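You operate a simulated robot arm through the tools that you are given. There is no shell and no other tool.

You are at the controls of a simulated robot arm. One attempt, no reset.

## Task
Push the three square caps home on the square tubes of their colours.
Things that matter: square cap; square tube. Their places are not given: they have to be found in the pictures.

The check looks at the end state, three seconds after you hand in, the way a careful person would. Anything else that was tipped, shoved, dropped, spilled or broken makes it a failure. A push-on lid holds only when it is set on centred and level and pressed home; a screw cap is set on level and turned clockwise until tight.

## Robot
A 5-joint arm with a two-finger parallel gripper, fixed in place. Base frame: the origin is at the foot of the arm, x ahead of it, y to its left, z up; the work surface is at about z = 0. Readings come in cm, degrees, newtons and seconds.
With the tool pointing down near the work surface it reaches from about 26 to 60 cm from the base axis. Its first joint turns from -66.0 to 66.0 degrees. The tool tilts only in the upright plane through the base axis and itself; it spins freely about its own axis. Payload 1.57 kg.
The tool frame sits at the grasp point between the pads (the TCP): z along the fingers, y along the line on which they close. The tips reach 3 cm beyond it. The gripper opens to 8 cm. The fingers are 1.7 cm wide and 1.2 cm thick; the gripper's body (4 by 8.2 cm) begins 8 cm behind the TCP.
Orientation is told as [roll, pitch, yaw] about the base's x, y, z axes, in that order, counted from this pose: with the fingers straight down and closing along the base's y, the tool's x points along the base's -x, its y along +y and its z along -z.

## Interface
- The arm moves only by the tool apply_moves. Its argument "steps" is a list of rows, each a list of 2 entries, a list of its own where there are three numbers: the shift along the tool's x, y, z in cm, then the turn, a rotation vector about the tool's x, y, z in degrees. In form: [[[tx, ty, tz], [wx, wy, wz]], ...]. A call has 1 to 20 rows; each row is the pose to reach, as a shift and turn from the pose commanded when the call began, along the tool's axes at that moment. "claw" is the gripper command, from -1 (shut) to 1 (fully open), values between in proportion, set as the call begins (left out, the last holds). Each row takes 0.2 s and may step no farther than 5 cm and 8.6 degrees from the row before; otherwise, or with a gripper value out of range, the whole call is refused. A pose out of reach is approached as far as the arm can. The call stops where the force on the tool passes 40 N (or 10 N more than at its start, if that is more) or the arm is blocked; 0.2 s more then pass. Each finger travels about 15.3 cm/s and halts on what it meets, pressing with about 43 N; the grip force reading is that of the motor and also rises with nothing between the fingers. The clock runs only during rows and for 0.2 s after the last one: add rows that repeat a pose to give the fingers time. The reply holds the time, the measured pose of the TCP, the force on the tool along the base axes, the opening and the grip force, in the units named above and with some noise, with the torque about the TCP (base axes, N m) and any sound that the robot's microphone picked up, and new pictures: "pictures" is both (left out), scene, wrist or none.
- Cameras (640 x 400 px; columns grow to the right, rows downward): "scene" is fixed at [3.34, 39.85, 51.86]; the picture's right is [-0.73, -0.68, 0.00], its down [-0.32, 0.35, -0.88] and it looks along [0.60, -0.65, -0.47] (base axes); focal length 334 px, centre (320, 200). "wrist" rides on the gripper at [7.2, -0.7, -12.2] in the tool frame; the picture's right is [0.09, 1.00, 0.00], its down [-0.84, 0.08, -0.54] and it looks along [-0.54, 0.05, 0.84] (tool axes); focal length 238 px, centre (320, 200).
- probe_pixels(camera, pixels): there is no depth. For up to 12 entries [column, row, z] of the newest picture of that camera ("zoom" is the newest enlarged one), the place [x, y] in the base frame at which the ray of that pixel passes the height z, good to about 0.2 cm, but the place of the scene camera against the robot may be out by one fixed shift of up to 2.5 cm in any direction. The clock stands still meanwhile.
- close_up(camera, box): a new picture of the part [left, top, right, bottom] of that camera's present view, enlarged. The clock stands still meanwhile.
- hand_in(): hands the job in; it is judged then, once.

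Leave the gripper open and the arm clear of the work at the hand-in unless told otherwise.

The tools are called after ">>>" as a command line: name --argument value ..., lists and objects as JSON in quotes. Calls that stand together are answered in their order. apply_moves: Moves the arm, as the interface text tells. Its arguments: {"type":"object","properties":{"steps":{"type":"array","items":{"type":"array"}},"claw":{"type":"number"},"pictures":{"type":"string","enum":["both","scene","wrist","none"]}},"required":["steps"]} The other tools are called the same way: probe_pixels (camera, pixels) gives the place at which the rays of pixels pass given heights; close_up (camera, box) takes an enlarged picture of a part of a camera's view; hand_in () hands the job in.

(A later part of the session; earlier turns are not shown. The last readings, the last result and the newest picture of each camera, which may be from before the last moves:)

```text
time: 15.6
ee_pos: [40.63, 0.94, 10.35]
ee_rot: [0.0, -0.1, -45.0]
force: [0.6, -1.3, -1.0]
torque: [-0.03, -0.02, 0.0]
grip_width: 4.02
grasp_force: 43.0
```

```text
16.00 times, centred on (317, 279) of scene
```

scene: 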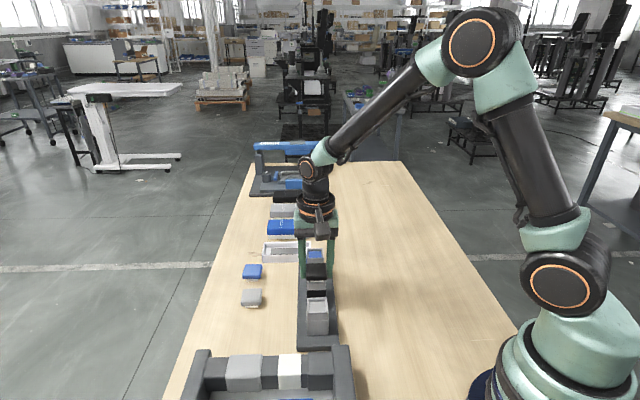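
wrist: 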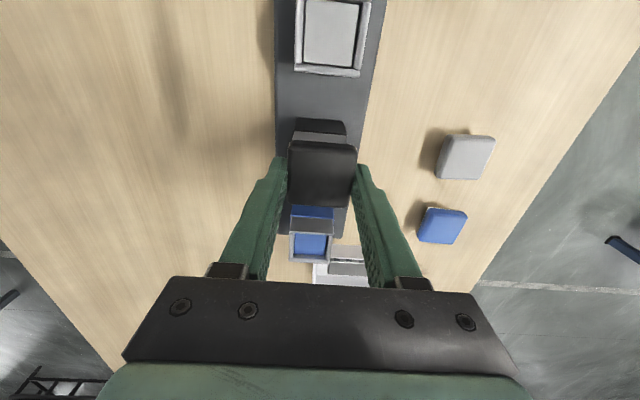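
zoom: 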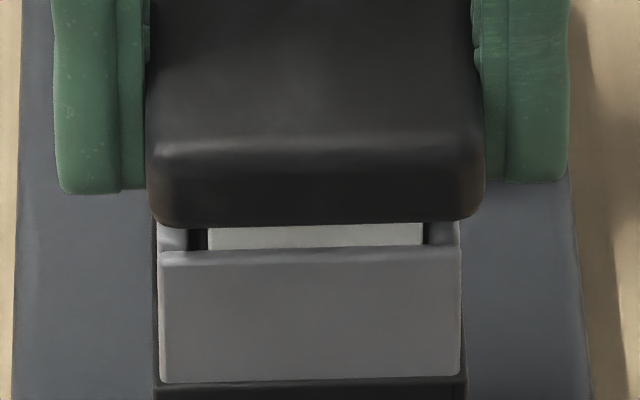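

It's going in freely (z 10.35, about 0 N). About 0.5 cm of gap remains and the plug is ~0.08 cm right of centre. I'll correct +0.07 in y and press on down.

>>> apply_moves --steps '[[[0, 0.05, 0], [0, 0, 0]], [[0, 0.07, 0.1], [0, 0, 0]], [[0, 0.07, 0.2], [0, 0, 0]], [[0, 0.07, 0.3], [0, 0, 0]], [[0, 0.07, 0.4], [0, 0, 0]], [[0, 0.07, 0.5], [0, 0, 0]], [[0, 0.07, 0.5], [0, 0, 0]]]' --pictures "scene"

>>> close_up --camera "scene" --box '[306, 270, 328, 288]'

```text
time: 17.2
ee_pos: [40.68, 1.03, 9.75]
ee_rot: [0.0, 0.0, -45.0]
force: [2.5, 0.1, -5.0]
torque: [0.02, -0.12, 0.02]
grip_width: 4.07
grasp_force: 43.6
```

scene: 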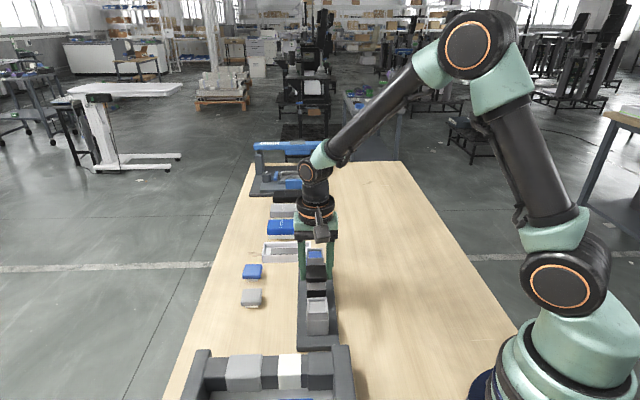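

```text
16.00 times, centred on (317, 279) of scene
```

zoom: 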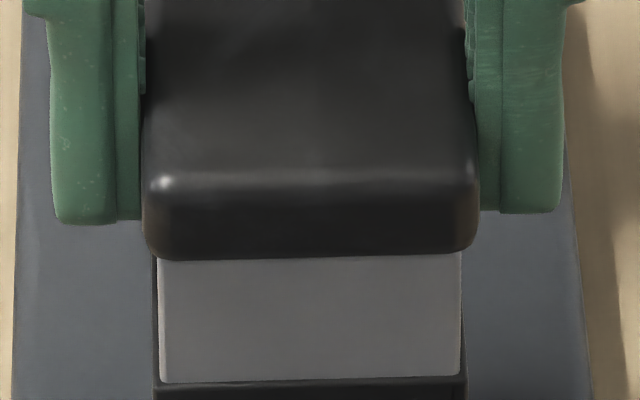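

The plate now covers the rim, and the reading of -5 N suggests it is being drawn in. I'll press down a bit further to be sure it's home.

>>> apply_moves --steps '[[[0, 0, 0.1], [0, 0, 0]], [[0, 0, 0.2], [0, 0, 0]], [[0, 0, 0.3], [0, 0, 0]], [[0, 0, 0.4], [0, 0, 0]], [[0, 0, 0.5], [0, 0, 0]], [[0, 0, 0.6], [0, 0, 0]]]' --pictures "scene"

>>> close_up --camera "scene" --box '[306, 270, 328, 288]'

```text
time: 18.6
ee_pos: [40.8, 0.93, 9.34]
ee_rot: [0.0, -0.1, -45.0]
force: [-10.4, -8.8, 36.2]
torque: [-0.21, 0.22, 0.01]
grip_width: 4.06
grasp_force: 43.0
```

scene: 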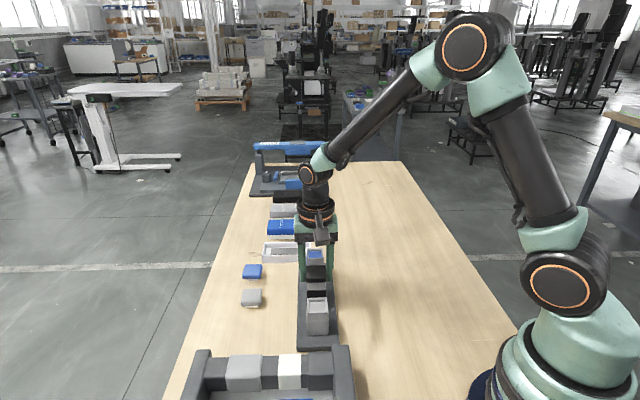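

```text
16.00 times, centred on (317, 279) of scene
```

zoom: 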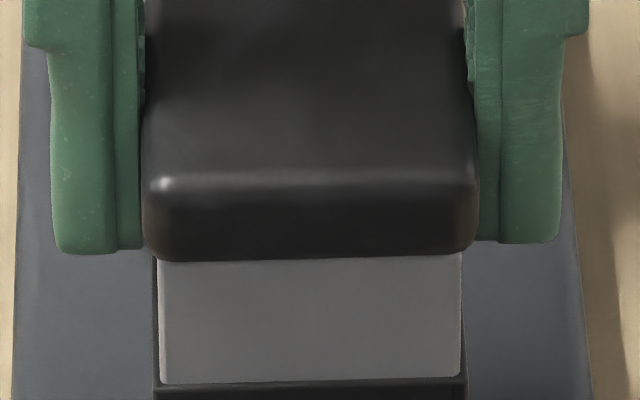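

The cap stayed put while the fingers slid about 0.4 cm down its sides under roughly 36 N, so it's on the rim. I'll open, rise and inspect.

>>> apply_moves --steps '[[[0, 0, 0], [0, 0, 0]], [[0, 0, 0], [0, 0, 0]], [[0, 0, -3], [0, 0, 0]], [[0, 0, -6], [0, 0, 0]], [[0, 0, -6], [0, 0, 0]]]' --claw 1

>>> close_up --camera "scene" --box '[300, 255, 332, 295]'

>>> close_up --camera "wrist" --box '[256, 110, 384, 190]'

```text
time: 19.8
ee_pos: [40.86, 0.9, 15.17]
ee_rot: [0.0, 0.0, -45.0]
force: [-0.1, -0.2, -0.2]
torque: [-0.01, 0.01, 0.02]
grip_width: 8.0
grasp_force: 0.2
```

scene: 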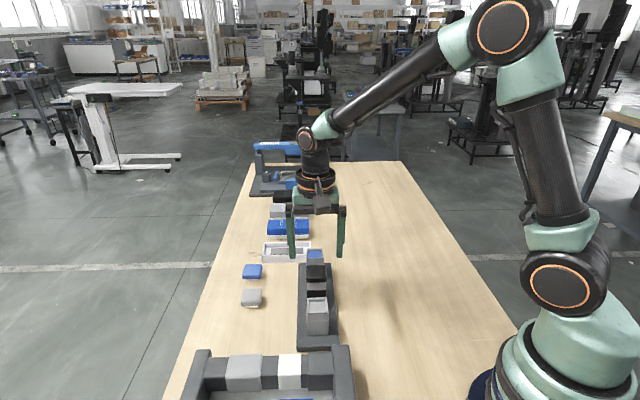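
wrist: 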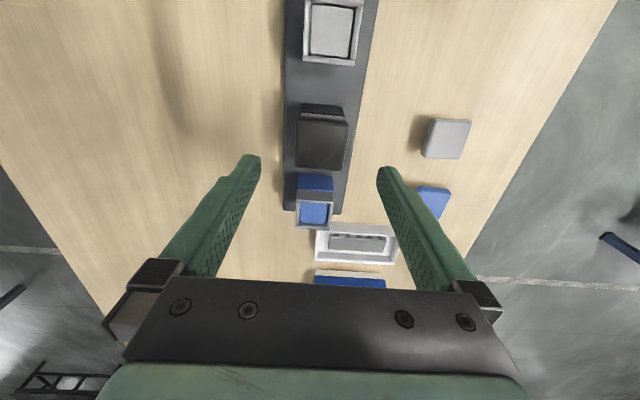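

```text
10.00 times, centred on (316, 275) of scene
```

zoom: 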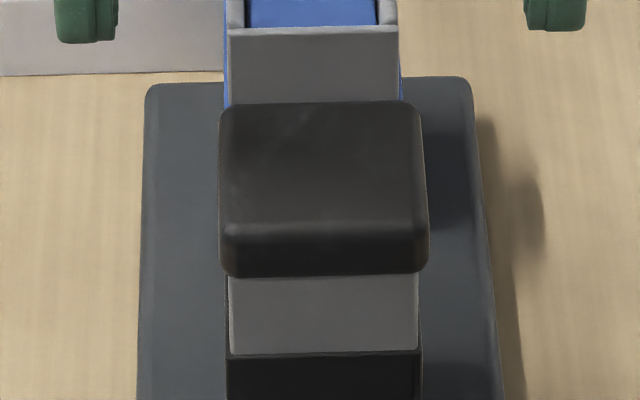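

```text
5.00 times, centred on (320, 150) of wrist
```

zoom: 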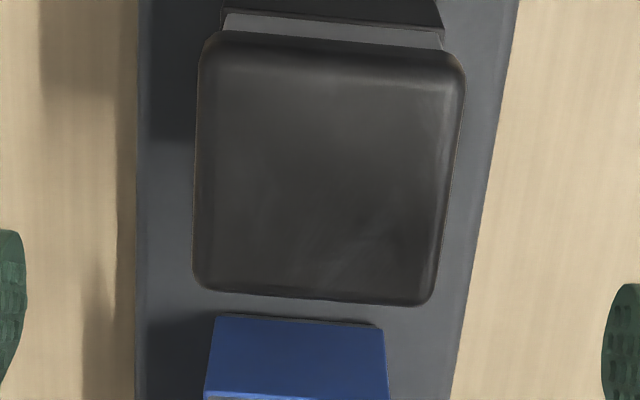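

The cap looks level, centred and on the rim. To be sure it's home, I'll close the fingers and press on the middle of the top until the force stop.

>>> apply_moves --steps '[[[0, 0, 0], [0, 0, 0]], [[0, 0, 0], [0, 0, 0]], [[0, 0, 1.5], [0, 0, 0]], [[0, 0, 3.0], [0, 0, 0]], [[0, 0, 3.4], [0, 0, 0]], [[0, 0, 3.6], [0, 0, 0]], [[0, 0, 3.8], [0, 0, 0]], [[0, 0, 4.0], [0, 0, 0]], [[0, 0, 4.2], [0, 0, 0]], [[0, 0, 4.4], [0, 0, 0]], [[0, 0, 4.6], [0, 0, 0]]]' --claw -1 --pictures "scene"

>>> close_up --camera "scene" --box '[300, 255, 332, 295]'

```text
time: 21.1
ee_pos: [40.78, 0.85, 12.01]
ee_rot: [-0.1, 0.0, -45.0]
force: [-2.3, 0.0, 6.6]
torque: [0.03, 0.1, 0.0]
grip_width: 0.0
grasp_force: 21.2
stopped in row 6: the force on the tool passed its limit at 47 N (the readings are from after the stop); the commanded pose is now the measured one
```

scene: 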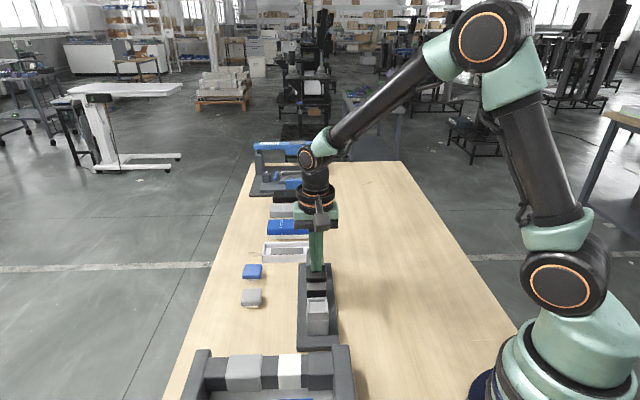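

```text
10.00 times, centred on (316, 275) of scene
```

zoom: 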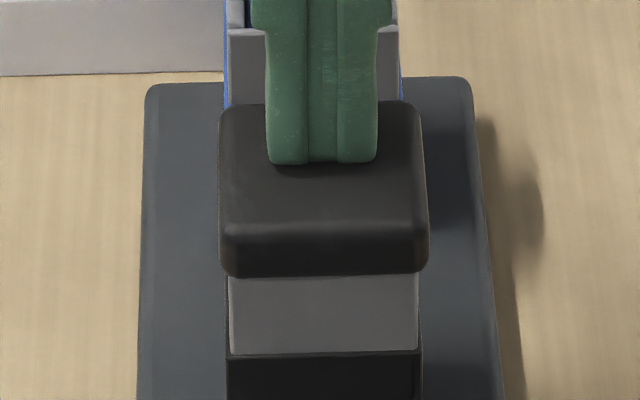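

The force stop came at 47 N with the tips on the cap top at z≈9.0, and the cap didn't move in the picture, so black is home. Next I'll rise and go over the grey cap, near (50.8,10.1).

>>> apply_moves --steps '[[[0, 0, -4], [0, 0, 0]], [[0, 0, -6], [0, 0, 0]], [[-0.1, 4.5, -6], [0, 0, 0]], [[-0.3, 9, -6], [0, 0, 0]], [[-0.5, 12.5, -4], [0, 0, -2]], [[-0.53, 13.64, 0], [0, 0, -3]], [[-0.53, 13.64, 3], [0, 0, -3]], [[-0.53, 13.64, 3], [0, 0, -3]]]' --claw 1

>>> close_up --camera "wrist" --box '[240, 90, 400, 190]'

```text
time: 22.9
ee_pos: [50.97, 10.25, 8.94]
ee_rot: [-0.1, 0.0, -42.0]
force: [0.3, -0.1, -0.5]
torque: [0.03, -0.05, 0.0]
grip_width: 8.01
grasp_force: 0.1
```

scene: 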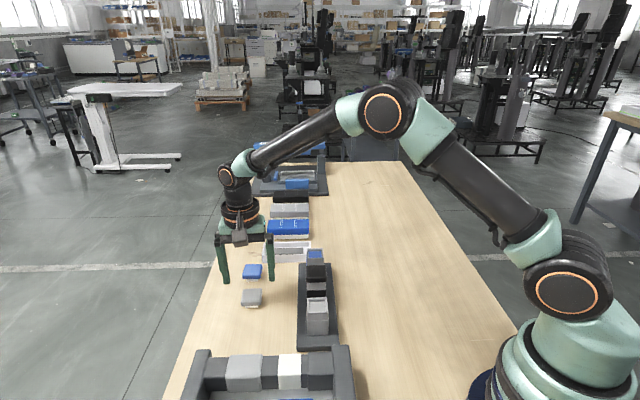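
wrist: 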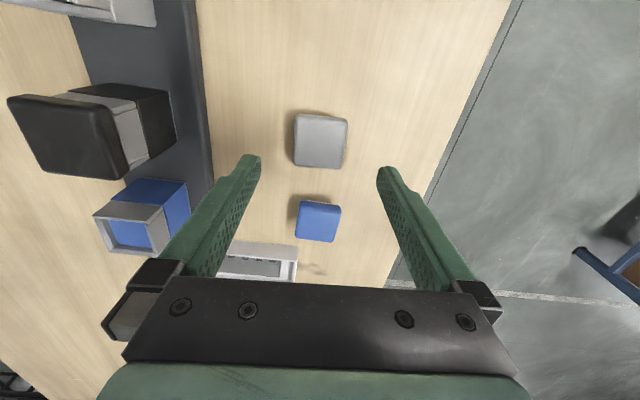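

```text
4.00 times, centred on (320, 140) of wrist
```

zoom: 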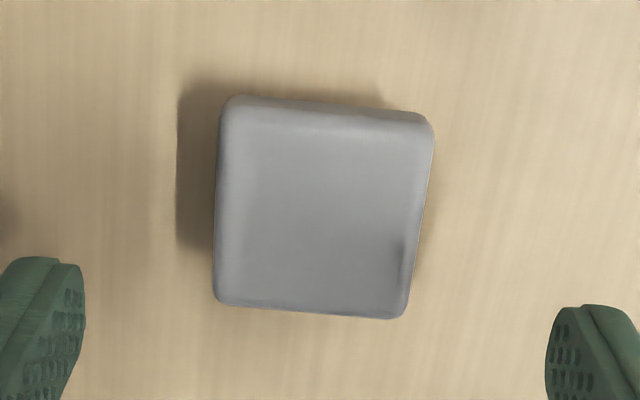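

The grey cap is nearly aligned with the tool, offset about (+0.38, -0.08) in tool x, y. I'll shift by (0.33, -0.08), descend to z≈3.7 and grip.

>>> apply_moves --steps '[[[0.33, -0.08, 2], [0, 0, 0]], [[0.33, -0.08, 4], [0, 0, 0]], [[0.33, -0.08, 5.3], [0, 0, 0]], [[0.33, -0.08, 5.3], [0, 0, 0]]]' --pictures "wrist"

>>> apply_moves --steps '[[[0, 0, 0], [0, 0, 0]], [[0, 0, 0], [0, 0, 0]], [[0, 0, 0], [0, 0, 0]]]' --claw -1

>>> close_up --camera "wrist" --box '[272, 130, 368, 210]'

```text
time: 23.9
ee_pos: [50.67, 10.28, 3.64]
ee_rot: [0.0, 0.0, -42.1]
force: [0.4, 0.2, -0.2]
torque: [-0.02, 0.01, -0.05]
grip_width: 7.99
grasp_force: 0.0
```

wrist: 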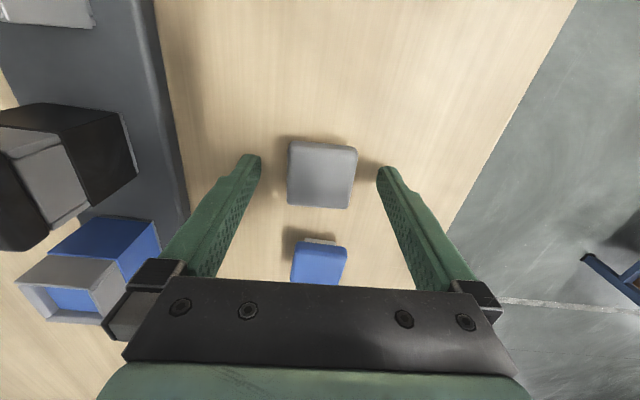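

```text
time: 24.7
ee_pos: [50.65, 10.32, 3.57]
ee_rot: [0.1, 0.0, -42.0]
force: [-1.2, -0.4, -0.7]
torque: [-0.01, 0.02, 0.02]
grip_width: 4.05
grasp_force: 42.6
```

scene: 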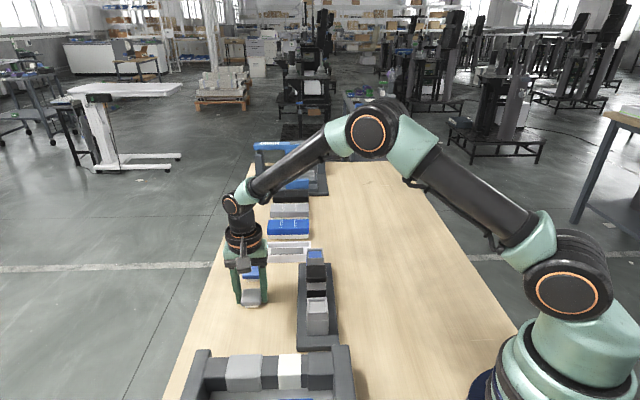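
wrist: 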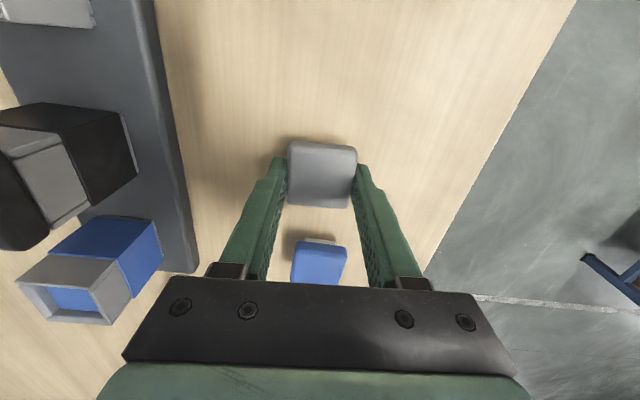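

```text
5.00 times, centred on (320, 170) of wrist
```

zoom: 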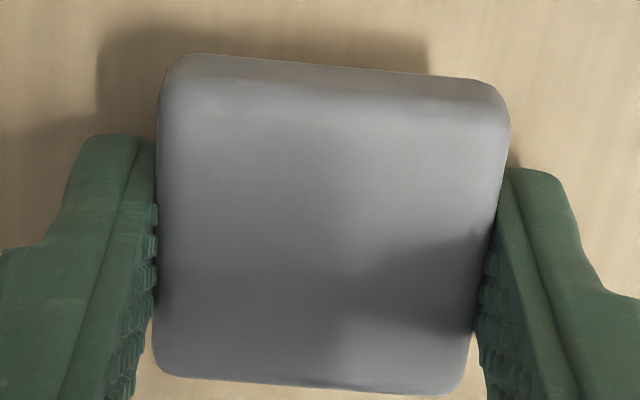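

Grey is gripped at 4.05 cm and square, sitting about 0.07 cm further along -x than the black cap did. I'll lift it and carry it over the grey tube, aiming the TCP at (35.26,6.55) and yaw -45°.

>>> apply_moves --steps '[[[0, 0, -4.5], [0, 0, 0]], [[0, 0, -9], [0, 0, 0]], [[1, -2, -13], [0, 0, 1]], [[3.5, -5.5, -13.3], [0, 0, 2]], [[6.2, -9, -13.3], [0, 0, 3]], [[8.2, -12, -12], [0, 0, 3]], [[8.93, -13.09, -10], [0, 0, 3]], [[8.93, -13.09, -8.6], [0, 0, 3]], [[8.93, -13.09, -8.6], [0, 0, 3]], [[8.93, -13.09, -8.6], [0, 0, 3]]]'

>>> close_up --camera "scene" --box '[300, 270, 340, 320]'

>>> close_up --camera "wrist" --box '[290, 110, 354, 150]'

>>> close_up --camera "wrist" --box '[280, 180, 360, 230]'

```text
time: 26.9
ee_pos: [35.17, 6.5, 12.12]
ee_rot: [0.0, 0.0, -45.0]
force: [0.2, 0.3, -0.6]
torque: [0.0, -0.01, -0.04]
grip_width: 4.05
grasp_force: 43.3
```

scene: 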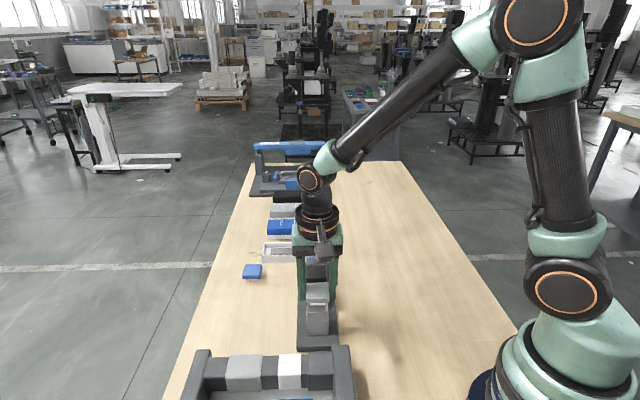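
wrist: 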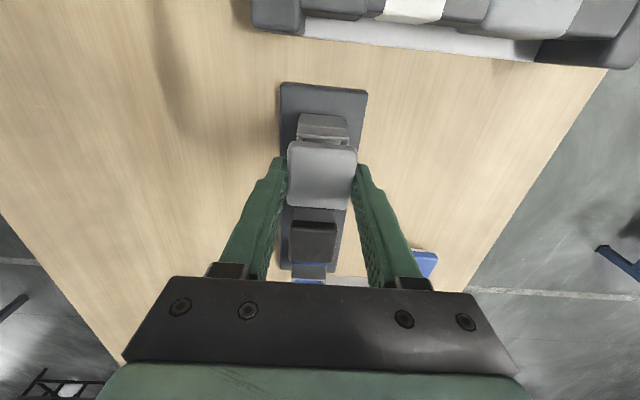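

```text
8.00 times, centred on (320, 295) of scene
```

zoom: 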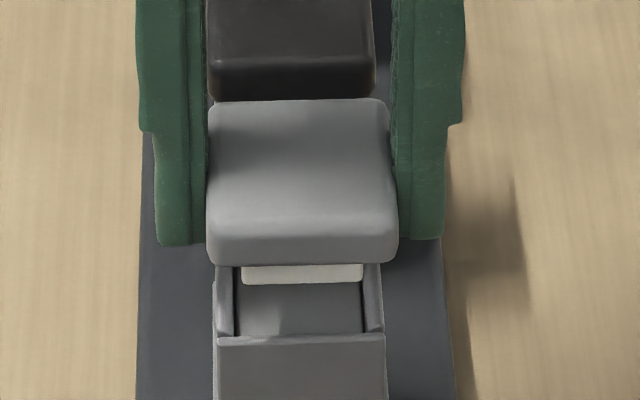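

```text
10.00 times, centred on (322, 130) of wrist
```

zoom: 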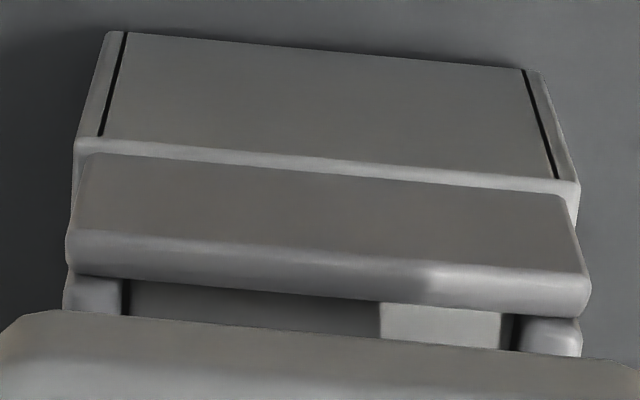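

```text
8.00 times, centred on (320, 205) of wrist
```

zoom: 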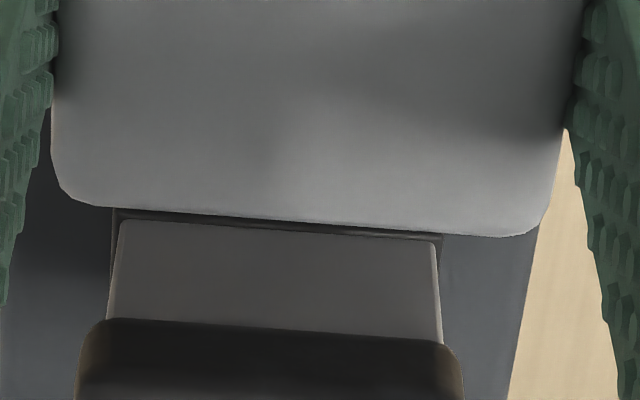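

The scene zoom shows the plug 0.05 cm right of centre. Following the black cap, I'll shift (-0.17, +0.05) and descend to z≈10.4, then check.

>>> apply_moves --steps '[[[-0.17, 0.05, 0], [0, 0, 0]], [[-0.17, 0.05, 0.6], [0, 0, 0]], [[-0.17, 0.05, 1.0], [0, 0, 0]], [[-0.17, 0.05, 1.3], [0, 0, 0]], [[-0.17, 0.05, 1.5], [0, 0, 0]], [[-0.17, 0.05, 1.7], [0, 0, 0]], [[-0.17, 0.05, 1.7], [0, 0, 0]]]' --pictures "scene"

>>> close_up --camera "scene" --box '[304, 290, 332, 314]'

```text
time: 28.5
ee_pos: [35.35, 6.49, 10.62]
ee_rot: [0.0, 0.0, -45.0]
force: [0.4, 0.4, 0.8]
torque: [0.02, 0.02, -0.02]
grip_width: 4.08
grasp_force: 42.6
```

scene: 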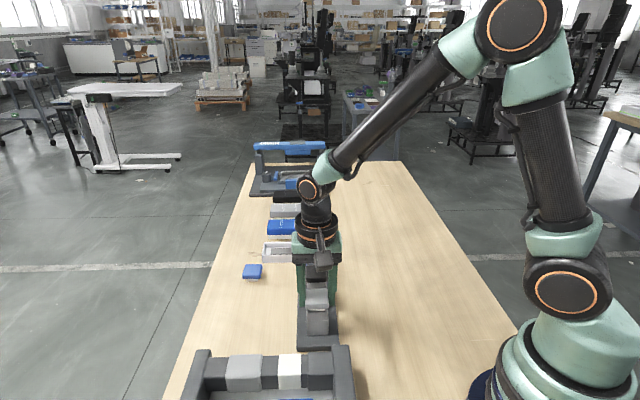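

```text
16.00 times, centred on (318, 302) of scene
```

zoom: 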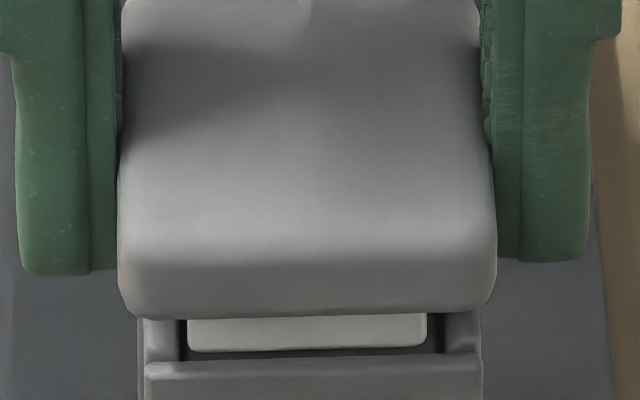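

No contact yet at z 10.62. The plug centre is at 307 against a tube centre of 313, so I'll shift -0.06 in y and go on down.

>>> apply_moves --steps '[[[0, -0.06, 0], [0, 0, 0]], [[0, -0.06, 0.1], [0, 0, 0]], [[0, -0.06, 0.2], [0, 0, 0]], [[0, -0.06, 0.3], [0, 0, 0]], [[0, -0.06, 0.3], [0, 0, 0]]]' --pictures "scene"

>>> close_up --camera "scene" --box '[304, 290, 332, 314]'

```text
time: 29.7
ee_pos: [35.24, 6.47, 10.35]
ee_rot: [-0.1, 0.0, -45.0]
force: [1.1, 0.5, -0.3]
torque: [0.01, 0.01, 0.03]
grip_width: 4.04
grasp_force: 43.1
```

scene: 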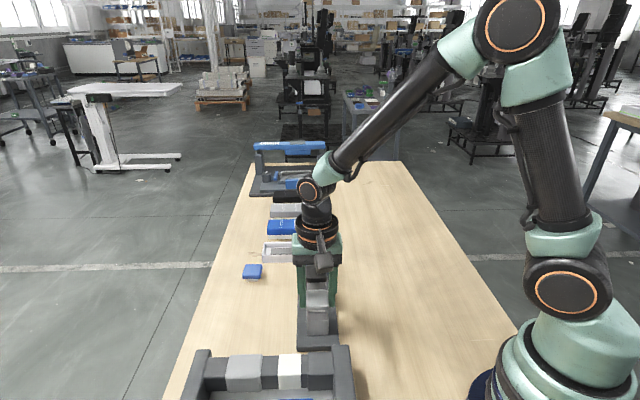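

```text
16.00 times, centred on (318, 302) of scene
```

zoom: 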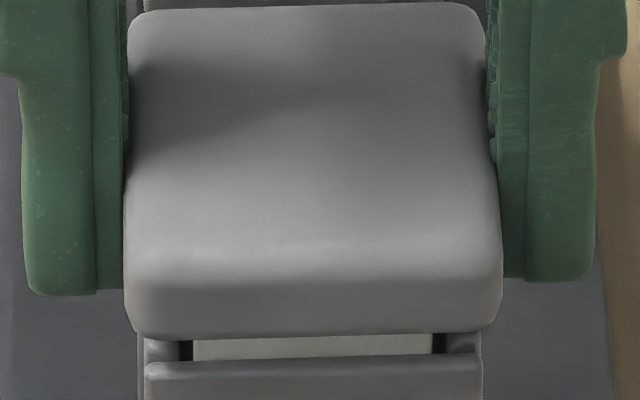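

It's centred (313 on both) and entering freely. I'll continue down to seat it and press.

>>> apply_moves --steps '[[[0, 0, 0.1], [0, 0, 0]], [[0, 0, 0.2], [0, 0, 0]], [[0, 0, 0.3], [0, 0, 0]], [[0, 0, 0.4], [0, 0, 0]], [[0, 0, 0.5], [0, 0, 0]], [[0, 0, 0.6], [0, 0, 0]], [[0, 0, 0.7], [0, 0, 0]], [[0, 0, 0.8], [0, 0, 0]], [[0, 0, 0.9], [0, 0, 0]], [[0, 0, 1.0], [0, 0, 0]]]' --pictures "scene"

>>> close_up --camera "scene" --box '[304, 290, 332, 314]'

```text
time: 31.9
ee_pos: [35.38, 6.33, 9.42]
ee_rot: [0.2, -0.1, -45.1]
force: [-7.3, 3.9, 34.9]
torque: [0.05, 0.13, -0.02]
grip_width: 4.07
grasp_force: 43.2
```

scene: 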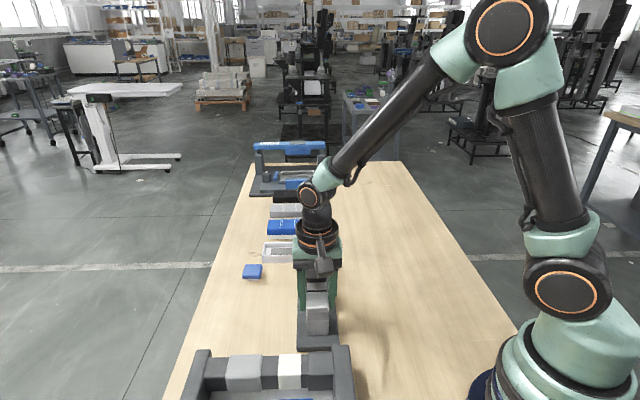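

```text
16.00 times, centred on (318, 302) of scene
```

zoom: 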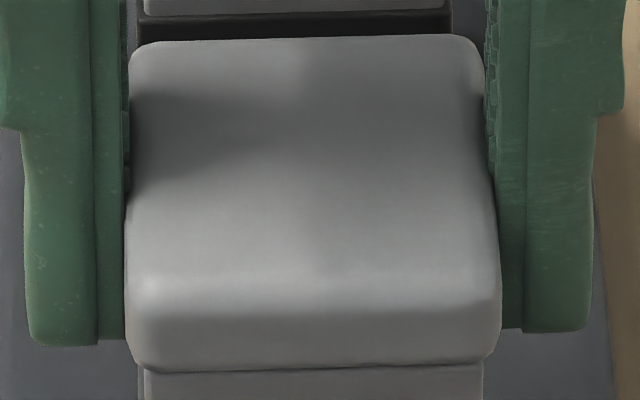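

Grey's plate is down on the rim at 35 N. I'll release and rise, then press the top with closed fingers.

>>> apply_moves --steps '[[[0, 0, 0], [0, 0, 0]], [[0, 0, 0], [0, 0, 0]], [[0, 0, -3], [0, 0, 0]], [[0, 0, -6], [0, 0, 0]], [[0, 0, -6], [0, 0, 0]]]' --claw 1

>>> close_up --camera "scene" --box '[300, 280, 340, 330]'

>>> apply_moves --steps '[[[0, 0, 0], [0, 0, 0]], [[0, 0, 0], [0, 0, 0]], [[0, 0, 1.5], [0, 0, 0]], [[0, 0, 2.8], [0, 0, 0]], [[0, 0, 3.1], [0, 0, 0]], [[0, 0, 3.3], [0, 0, 0]], [[0, 0, 3.5], [0, 0, 0]], [[0, 0, 3.7], [0, 0, 0]], [[0, 0, 3.9], [0, 0, 0]], [[0, 0, 4.1], [0, 0, 0]], [[0, 0, 4.3], [0, 0, 0]]]' --claw -1 --pictures "scene"

>>> close_up --camera "scene" --box '[300, 280, 340, 330]'

```text
time: 33.1
ee_pos: [35.2, 6.41, 15.24]
ee_rot: [0.0, 0.0, -45.1]
force: [-0.4, -0.3, -0.6]
torque: [-0.03, 0.05, -0.02]
grip_width: 7.99
grasp_force: 0.0
```

scene: 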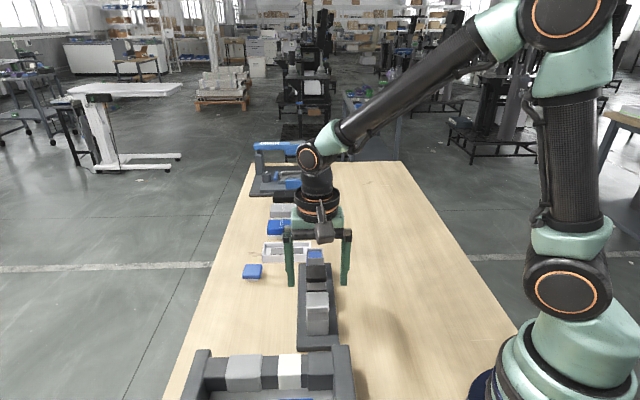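
wrist: 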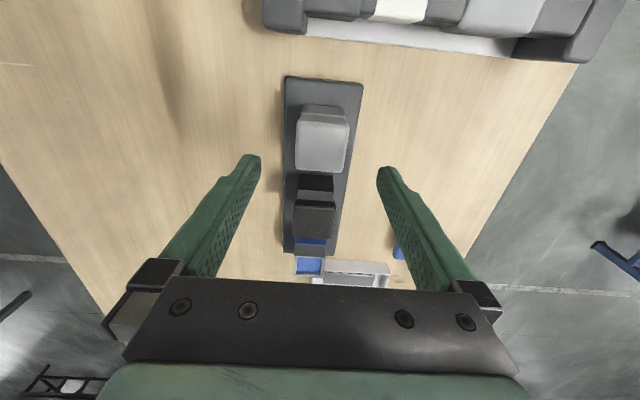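

```text
8.00 times, centred on (320, 305) of scene
```

zoom: 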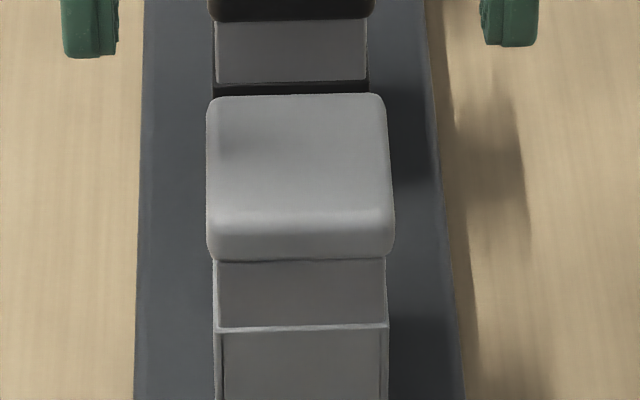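

```text
time: 34.7
ee_pos: [35.23, 6.38, 12.13]
ee_rot: [0.1, -0.1, -44.9]
force: [-3.6, 0.0, 7.0]
torque: [0.01, 0.09, -0.01]
grip_width: 0.0
grasp_force: 21.1
stopped in row 7: the force on the tool passed its limit at 47 N (the readings are from after the stop); the commanded pose is now the measured one
```

scene: 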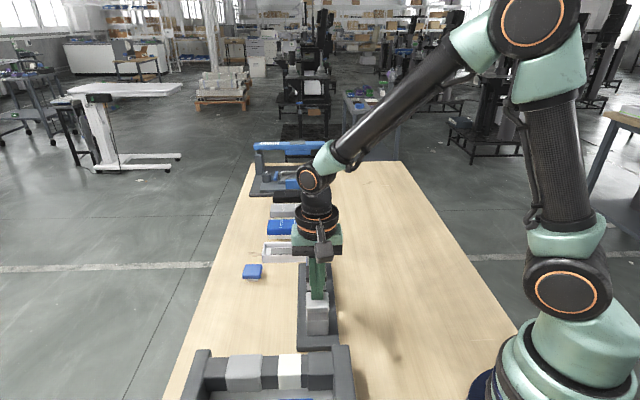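

```text
8.00 times, centred on (320, 305) of scene
```

zoom: 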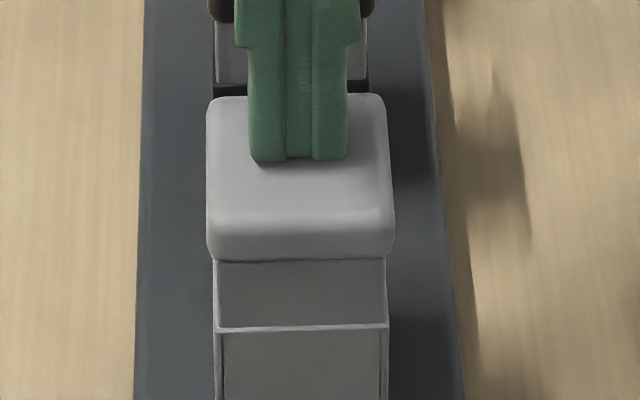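

Grey is home too, with the press stopping at 47 N and no movement of the cap. Next is the blue cap, near (57.5,5.0); I'll rise, cross over and look.

>>> apply_moves --steps '[[[0, 0, -4], [0, 0, 0]], [[0, 0, -7], [0, 0, 0]], [[-3.2, 2.9, -7], [0, 0, 0]], [[-6.6, 5.9, -7], [0, 0, 0]], [[-10, 8.9, -7], [0, 0, 0]], [[-13.4, 11.9, -6.5], [0, 0, -1]], [[-16, 14, -4], [0, 0, -3]], [[-16.74, 14.79, 0], [0, 0, -3]], [[-16.74, 14.79, 3], [0, 0, -3]], [[-16.74, 14.79, 3], [0, 0, -3]]]' --claw 1

>>> close_up --camera "wrist" --box '[240, 90, 400, 190]'

```text
time: 36.9
ee_pos: [57.65, 5.06, 8.99]
ee_rot: [0.0, 0.0, -42.0]
force: [0.0, 0.5, -0.3]
torque: [0.02, 0.0, -0.02]
grip_width: 7.97
grasp_force: 0.0
```

scene: 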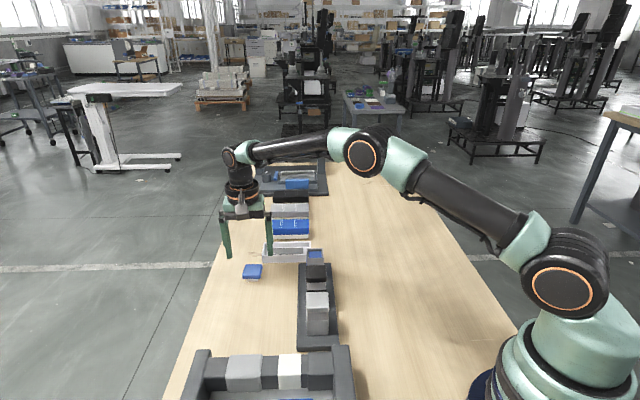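
wrist: 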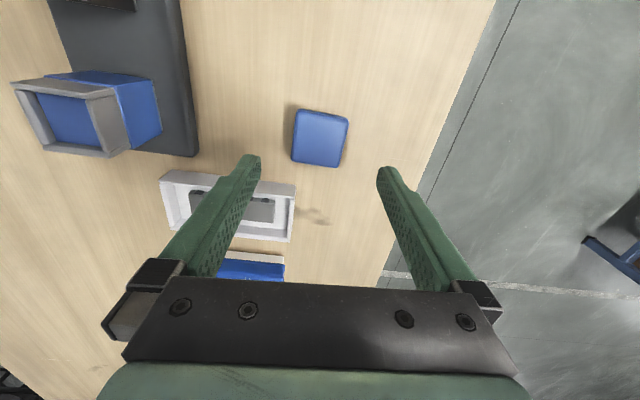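

```text
4.00 times, centred on (320, 140) of wrist
```

zoom: 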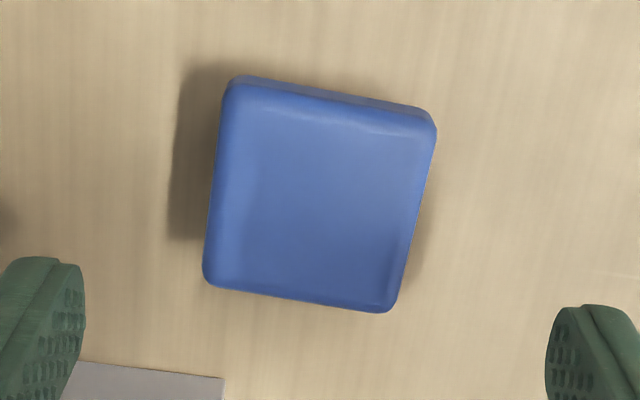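

The blue cap is turned about 4.3° from the tool and its centre is at about (+0.62, -0.16) in tool x, y. The white tray's corner is more than 3 cm clear of the fingers. I'll turn, shift, descend and grip.

>>> apply_moves --steps '[[[0.58, -0.16, 1], [0, 0, 4.3]], [[0.58, -0.16, 3], [0, 0, 4.3]], [[0.58, -0.16, 4.6], [0, 0, 4.3]], [[0.58, -0.16, 5.35], [0, 0, 4.3]], [[0.58, -0.16, 5.35], [0, 0, 4.3]]]' --pictures "wrist"

>>> apply_moves --steps '[[[0, 0, 0], [0, 0, 0]], [[0, 0, 0], [0, 0, 0]], [[0, 0, 0], [0, 0, 0]]]' --claw -1

>>> close_up --camera "wrist" --box '[272, 130, 368, 210]'

```text
time: 38.1
ee_pos: [57.11, 5.3, 3.49]
ee_rot: [-0.1, 0.0, -46.4]
force: [-0.1, 0.0, -0.1]
torque: [0.02, -0.04, 0.0]
grip_width: 8.01
grasp_force: 0.0
```

wrist: 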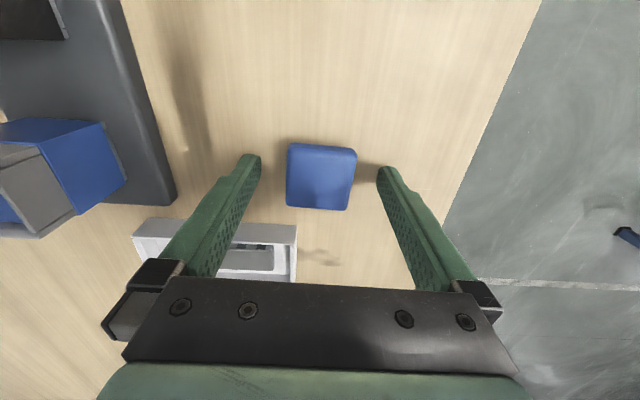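

```text
time: 38.9
ee_pos: [57.14, 5.38, 3.55]
ee_rot: [0.0, 0.1, -46.3]
force: [1.0, -0.1, 1.3]
torque: [-0.05, 0.01, -0.04]
grip_width: 4.04
grasp_force: 43.1
```

scene: 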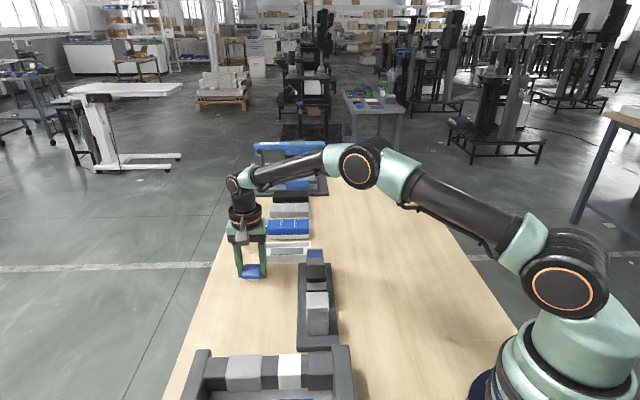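
wrist: 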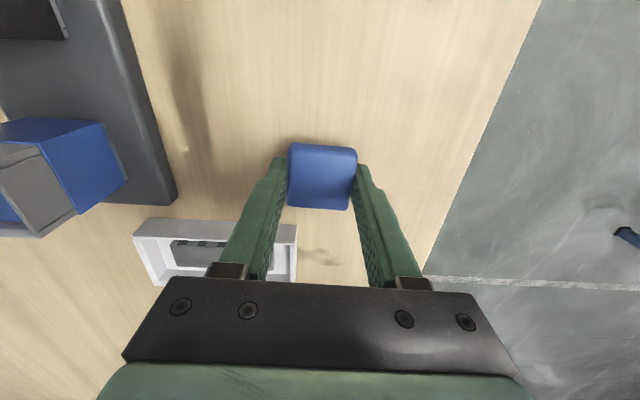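

```text
5.00 times, centred on (320, 170) of wrist
```

zoom: 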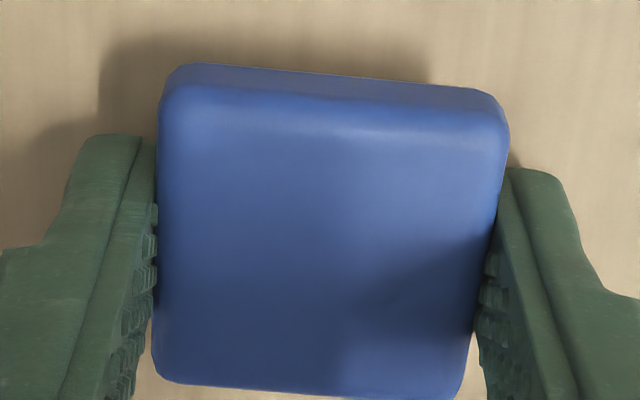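

Blue is gripped at 4.04 cm and square, sitting about 0.13 cm further along -x than grey did. I'll carry it over the blue tube, aiming the TCP at about (46.2,-4.46) and yaw -45°.

>>> apply_moves --steps '[[[0, 0, -4.5], [0, 0, 0]], [[0, 0, -9], [0, 0, 0]], [[0, -2, -13], [0, 0, -1.3]], [[0.1, -6, -13.5], [0, 0, -1.3]], [[0.3, -10, -13.5], [0, 0, -1.3]], [[0.4, -13, -12], [0, 0, -1.3]], [[0.46, -14.65, -10], [0, 0, -1.3]], [[0.46, -14.65, -8.75], [0, 0, -1.3]], [[0.46, -14.65, -8.75], [0, 0, -1.3]], [[0.46, -14.65, -8.75], [0, 0, -1.3]]]'

>>> close_up --camera "scene" --box '[300, 238, 332, 268]'

>>> close_up --camera "wrist" --box '[290, 110, 354, 150]'

>>> close_up --camera "wrist" --box '[280, 180, 360, 230]'

```text
time: 41.1
ee_pos: [45.99, -4.45, 12.4]
ee_rot: [0.0, 0.0, -45.0]
force: [0.5, -1.5, -0.7]
torque: [0.04, 0.02, 0.01]
grip_width: 4.04
grasp_force: 43.6
```

scene: 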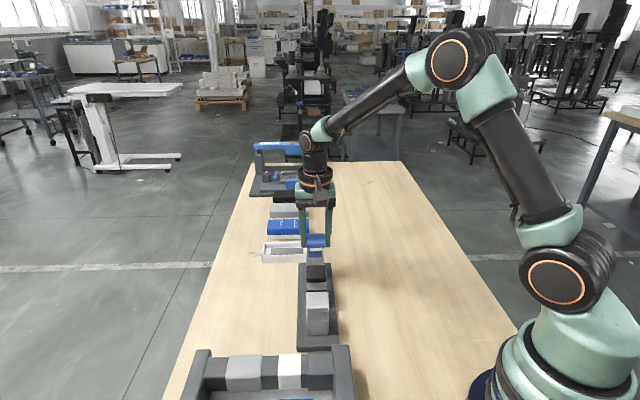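
wrist: 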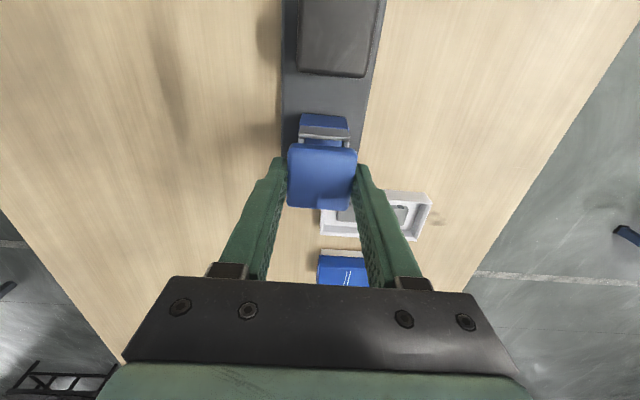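

```text
13.33 times, centred on (316, 253) of scene
```

zoom: 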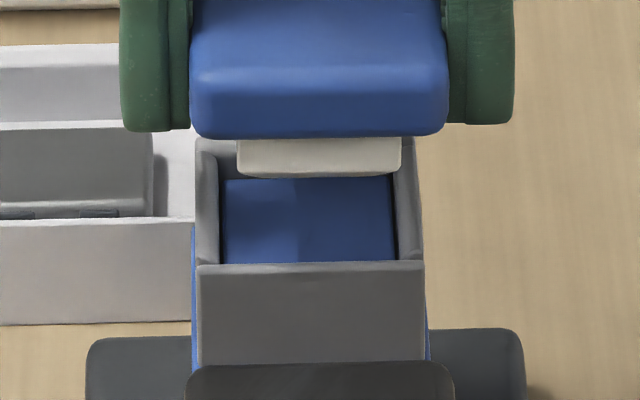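

```text
10.00 times, centred on (322, 130) of wrist
```

zoom: 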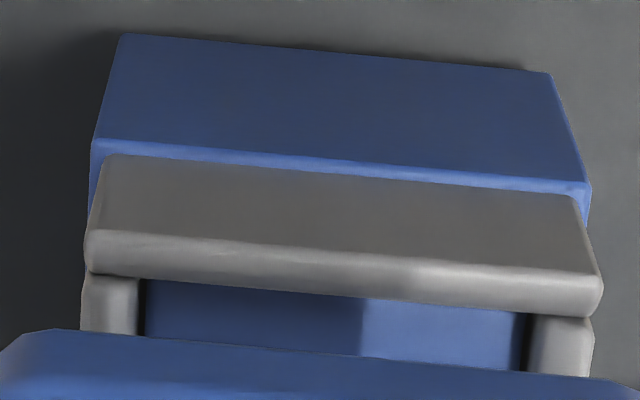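

```text
8.00 times, centred on (320, 205) of wrist
```

zoom: 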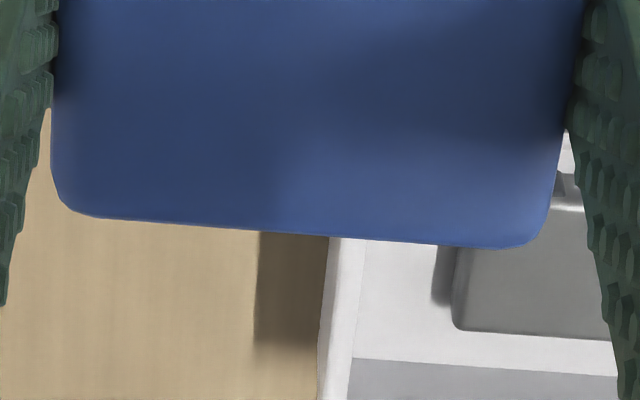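

The scene zoom puts the plug (319.5) to the right of the tube (310), and the wrist view agrees, so ty is +0.13. I'm also estimating tx at -0.07. I'll shift and descend to about z 10.6, then check.

>>> apply_moves --steps '[[[-0.07, 0.13, 0], [0, 0, 0]], [[-0.07, 0.13, 0.6], [0, 0, 0]], [[-0.07, 0.13, 1.0], [0, 0, 0]], [[-0.07, 0.13, 1.3], [0, 0, 0]], [[-0.07, 0.13, 1.5], [0, 0, 0]], [[-0.07, 0.13, 1.7], [0, 0, 0]], [[-0.07, 0.13, 1.7], [0, 0, 0]]]' --pictures "scene"

>>> close_up --camera "scene" --box '[304, 246, 328, 266]'

```text
time: 42.7
ee_pos: [46.26, -4.5, 10.72]
ee_rot: [-0.1, 0.0, -45.0]
force: [0.2, -0.4, 0.1]
torque: [-0.02, -0.01, -0.02]
grip_width: 4.05
grasp_force: 43.0
```

scene: 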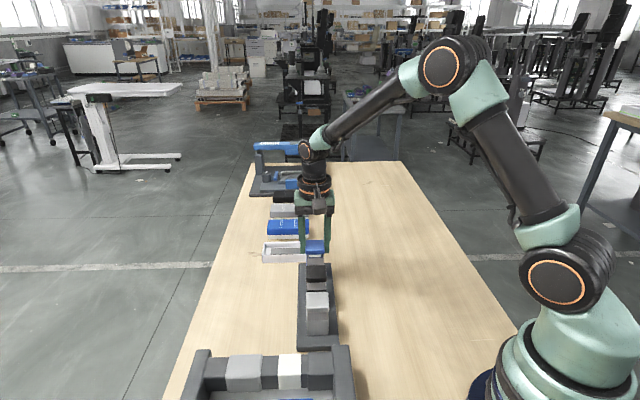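

```text
16.00 times, centred on (316, 256) of scene
```

zoom: 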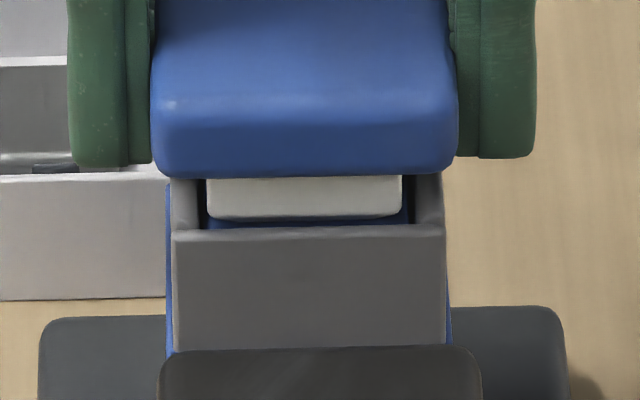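

No contact, and the plug (304.5) is near the tube centre (308). I'll shift -0.04 in y and go on down 0.3.

>>> apply_moves --steps '[[[0, -0.04, 0], [0, 0, 0]], [[0, -0.04, 0.1], [0, 0, 0]], [[0, -0.04, 0.2], [0, 0, 0]], [[0, -0.04, 0.3], [0, 0, 0]], [[0, -0.04, 0.4], [0, 0, 0]], [[0, -0.04, 0.4], [0, 0, 0]]]' --pictures "scene"

>>> close_up --camera "scene" --box '[304, 246, 328, 266]'

```text
time: 44.1
ee_pos: [46.3, -4.52, 10.17]
ee_rot: [0.1, 0.0, -45.1]
force: [-0.1, 0.3, -0.3]
torque: [-0.01, 0.02, -0.02]
grip_width: 4.05
grasp_force: 43.3
```

scene: 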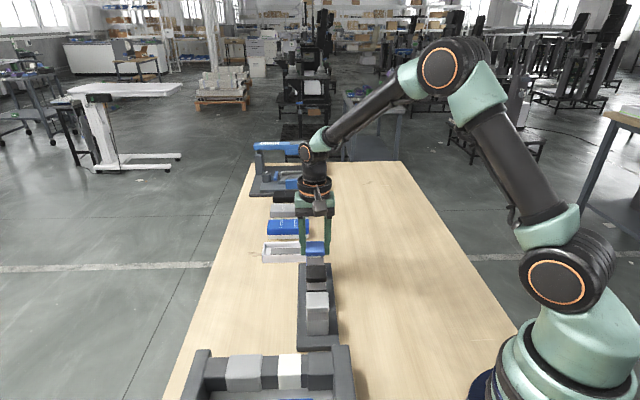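

```text
16.00 times, centred on (316, 256) of scene
```

zoom: 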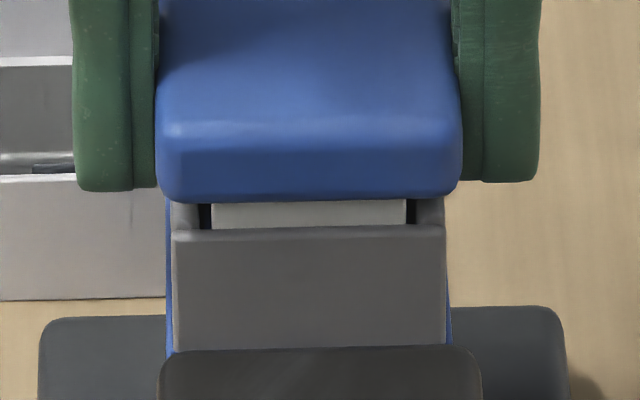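

The plug is entering, centred at 309 against the tube's 308.5, with no force. I'll press down to seat it.

>>> apply_moves --steps '[[[0, 0, 0.1], [0, 0, 0]], [[0, 0, 0.2], [0, 0, 0]], [[0, 0, 0.3], [0, 0, 0]], [[0, 0, 0.4], [0, 0, 0]], [[0, 0, 0.5], [0, 0, 0]], [[0, 0, 0.6], [0, 0, 0]], [[0, 0, 0.7], [0, 0, 0]], [[0, 0, 0.8], [0, 0, 0]], [[0, 0, 0.9], [0, 0, 0]]]' --pictures "scene"

>>> close_up --camera "scene" --box '[304, 246, 328, 266]'

```text
time: 46.0
ee_pos: [46.15, -4.39, 9.63]
ee_rot: [-0.1, 0.1, -45.1]
force: [-3.1, 0.7, 2.6]
torque: [-0.11, -0.26, 0.01]
grip_width: 4.04
grasp_force: 43.0
stopped in row 9: the force on the tool passed its limit at 41 N (the readings are from after the stop); the commanded pose is now the measured one
```

scene: 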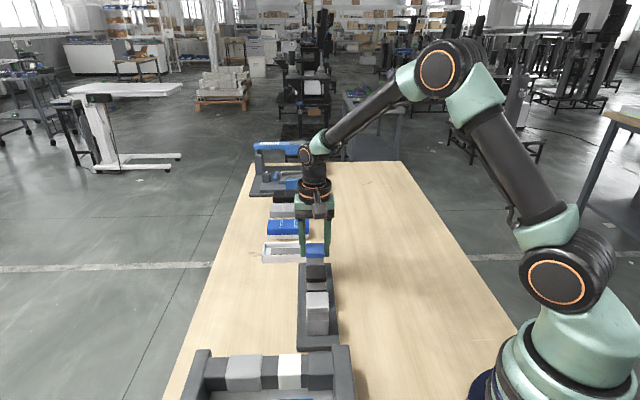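

```text
16.00 times, centred on (316, 256) of scene
```

zoom: 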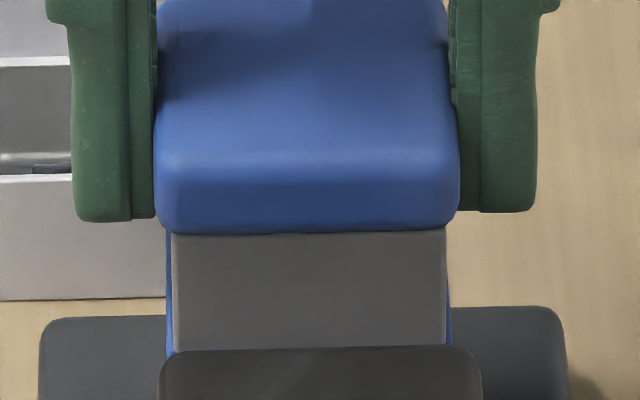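

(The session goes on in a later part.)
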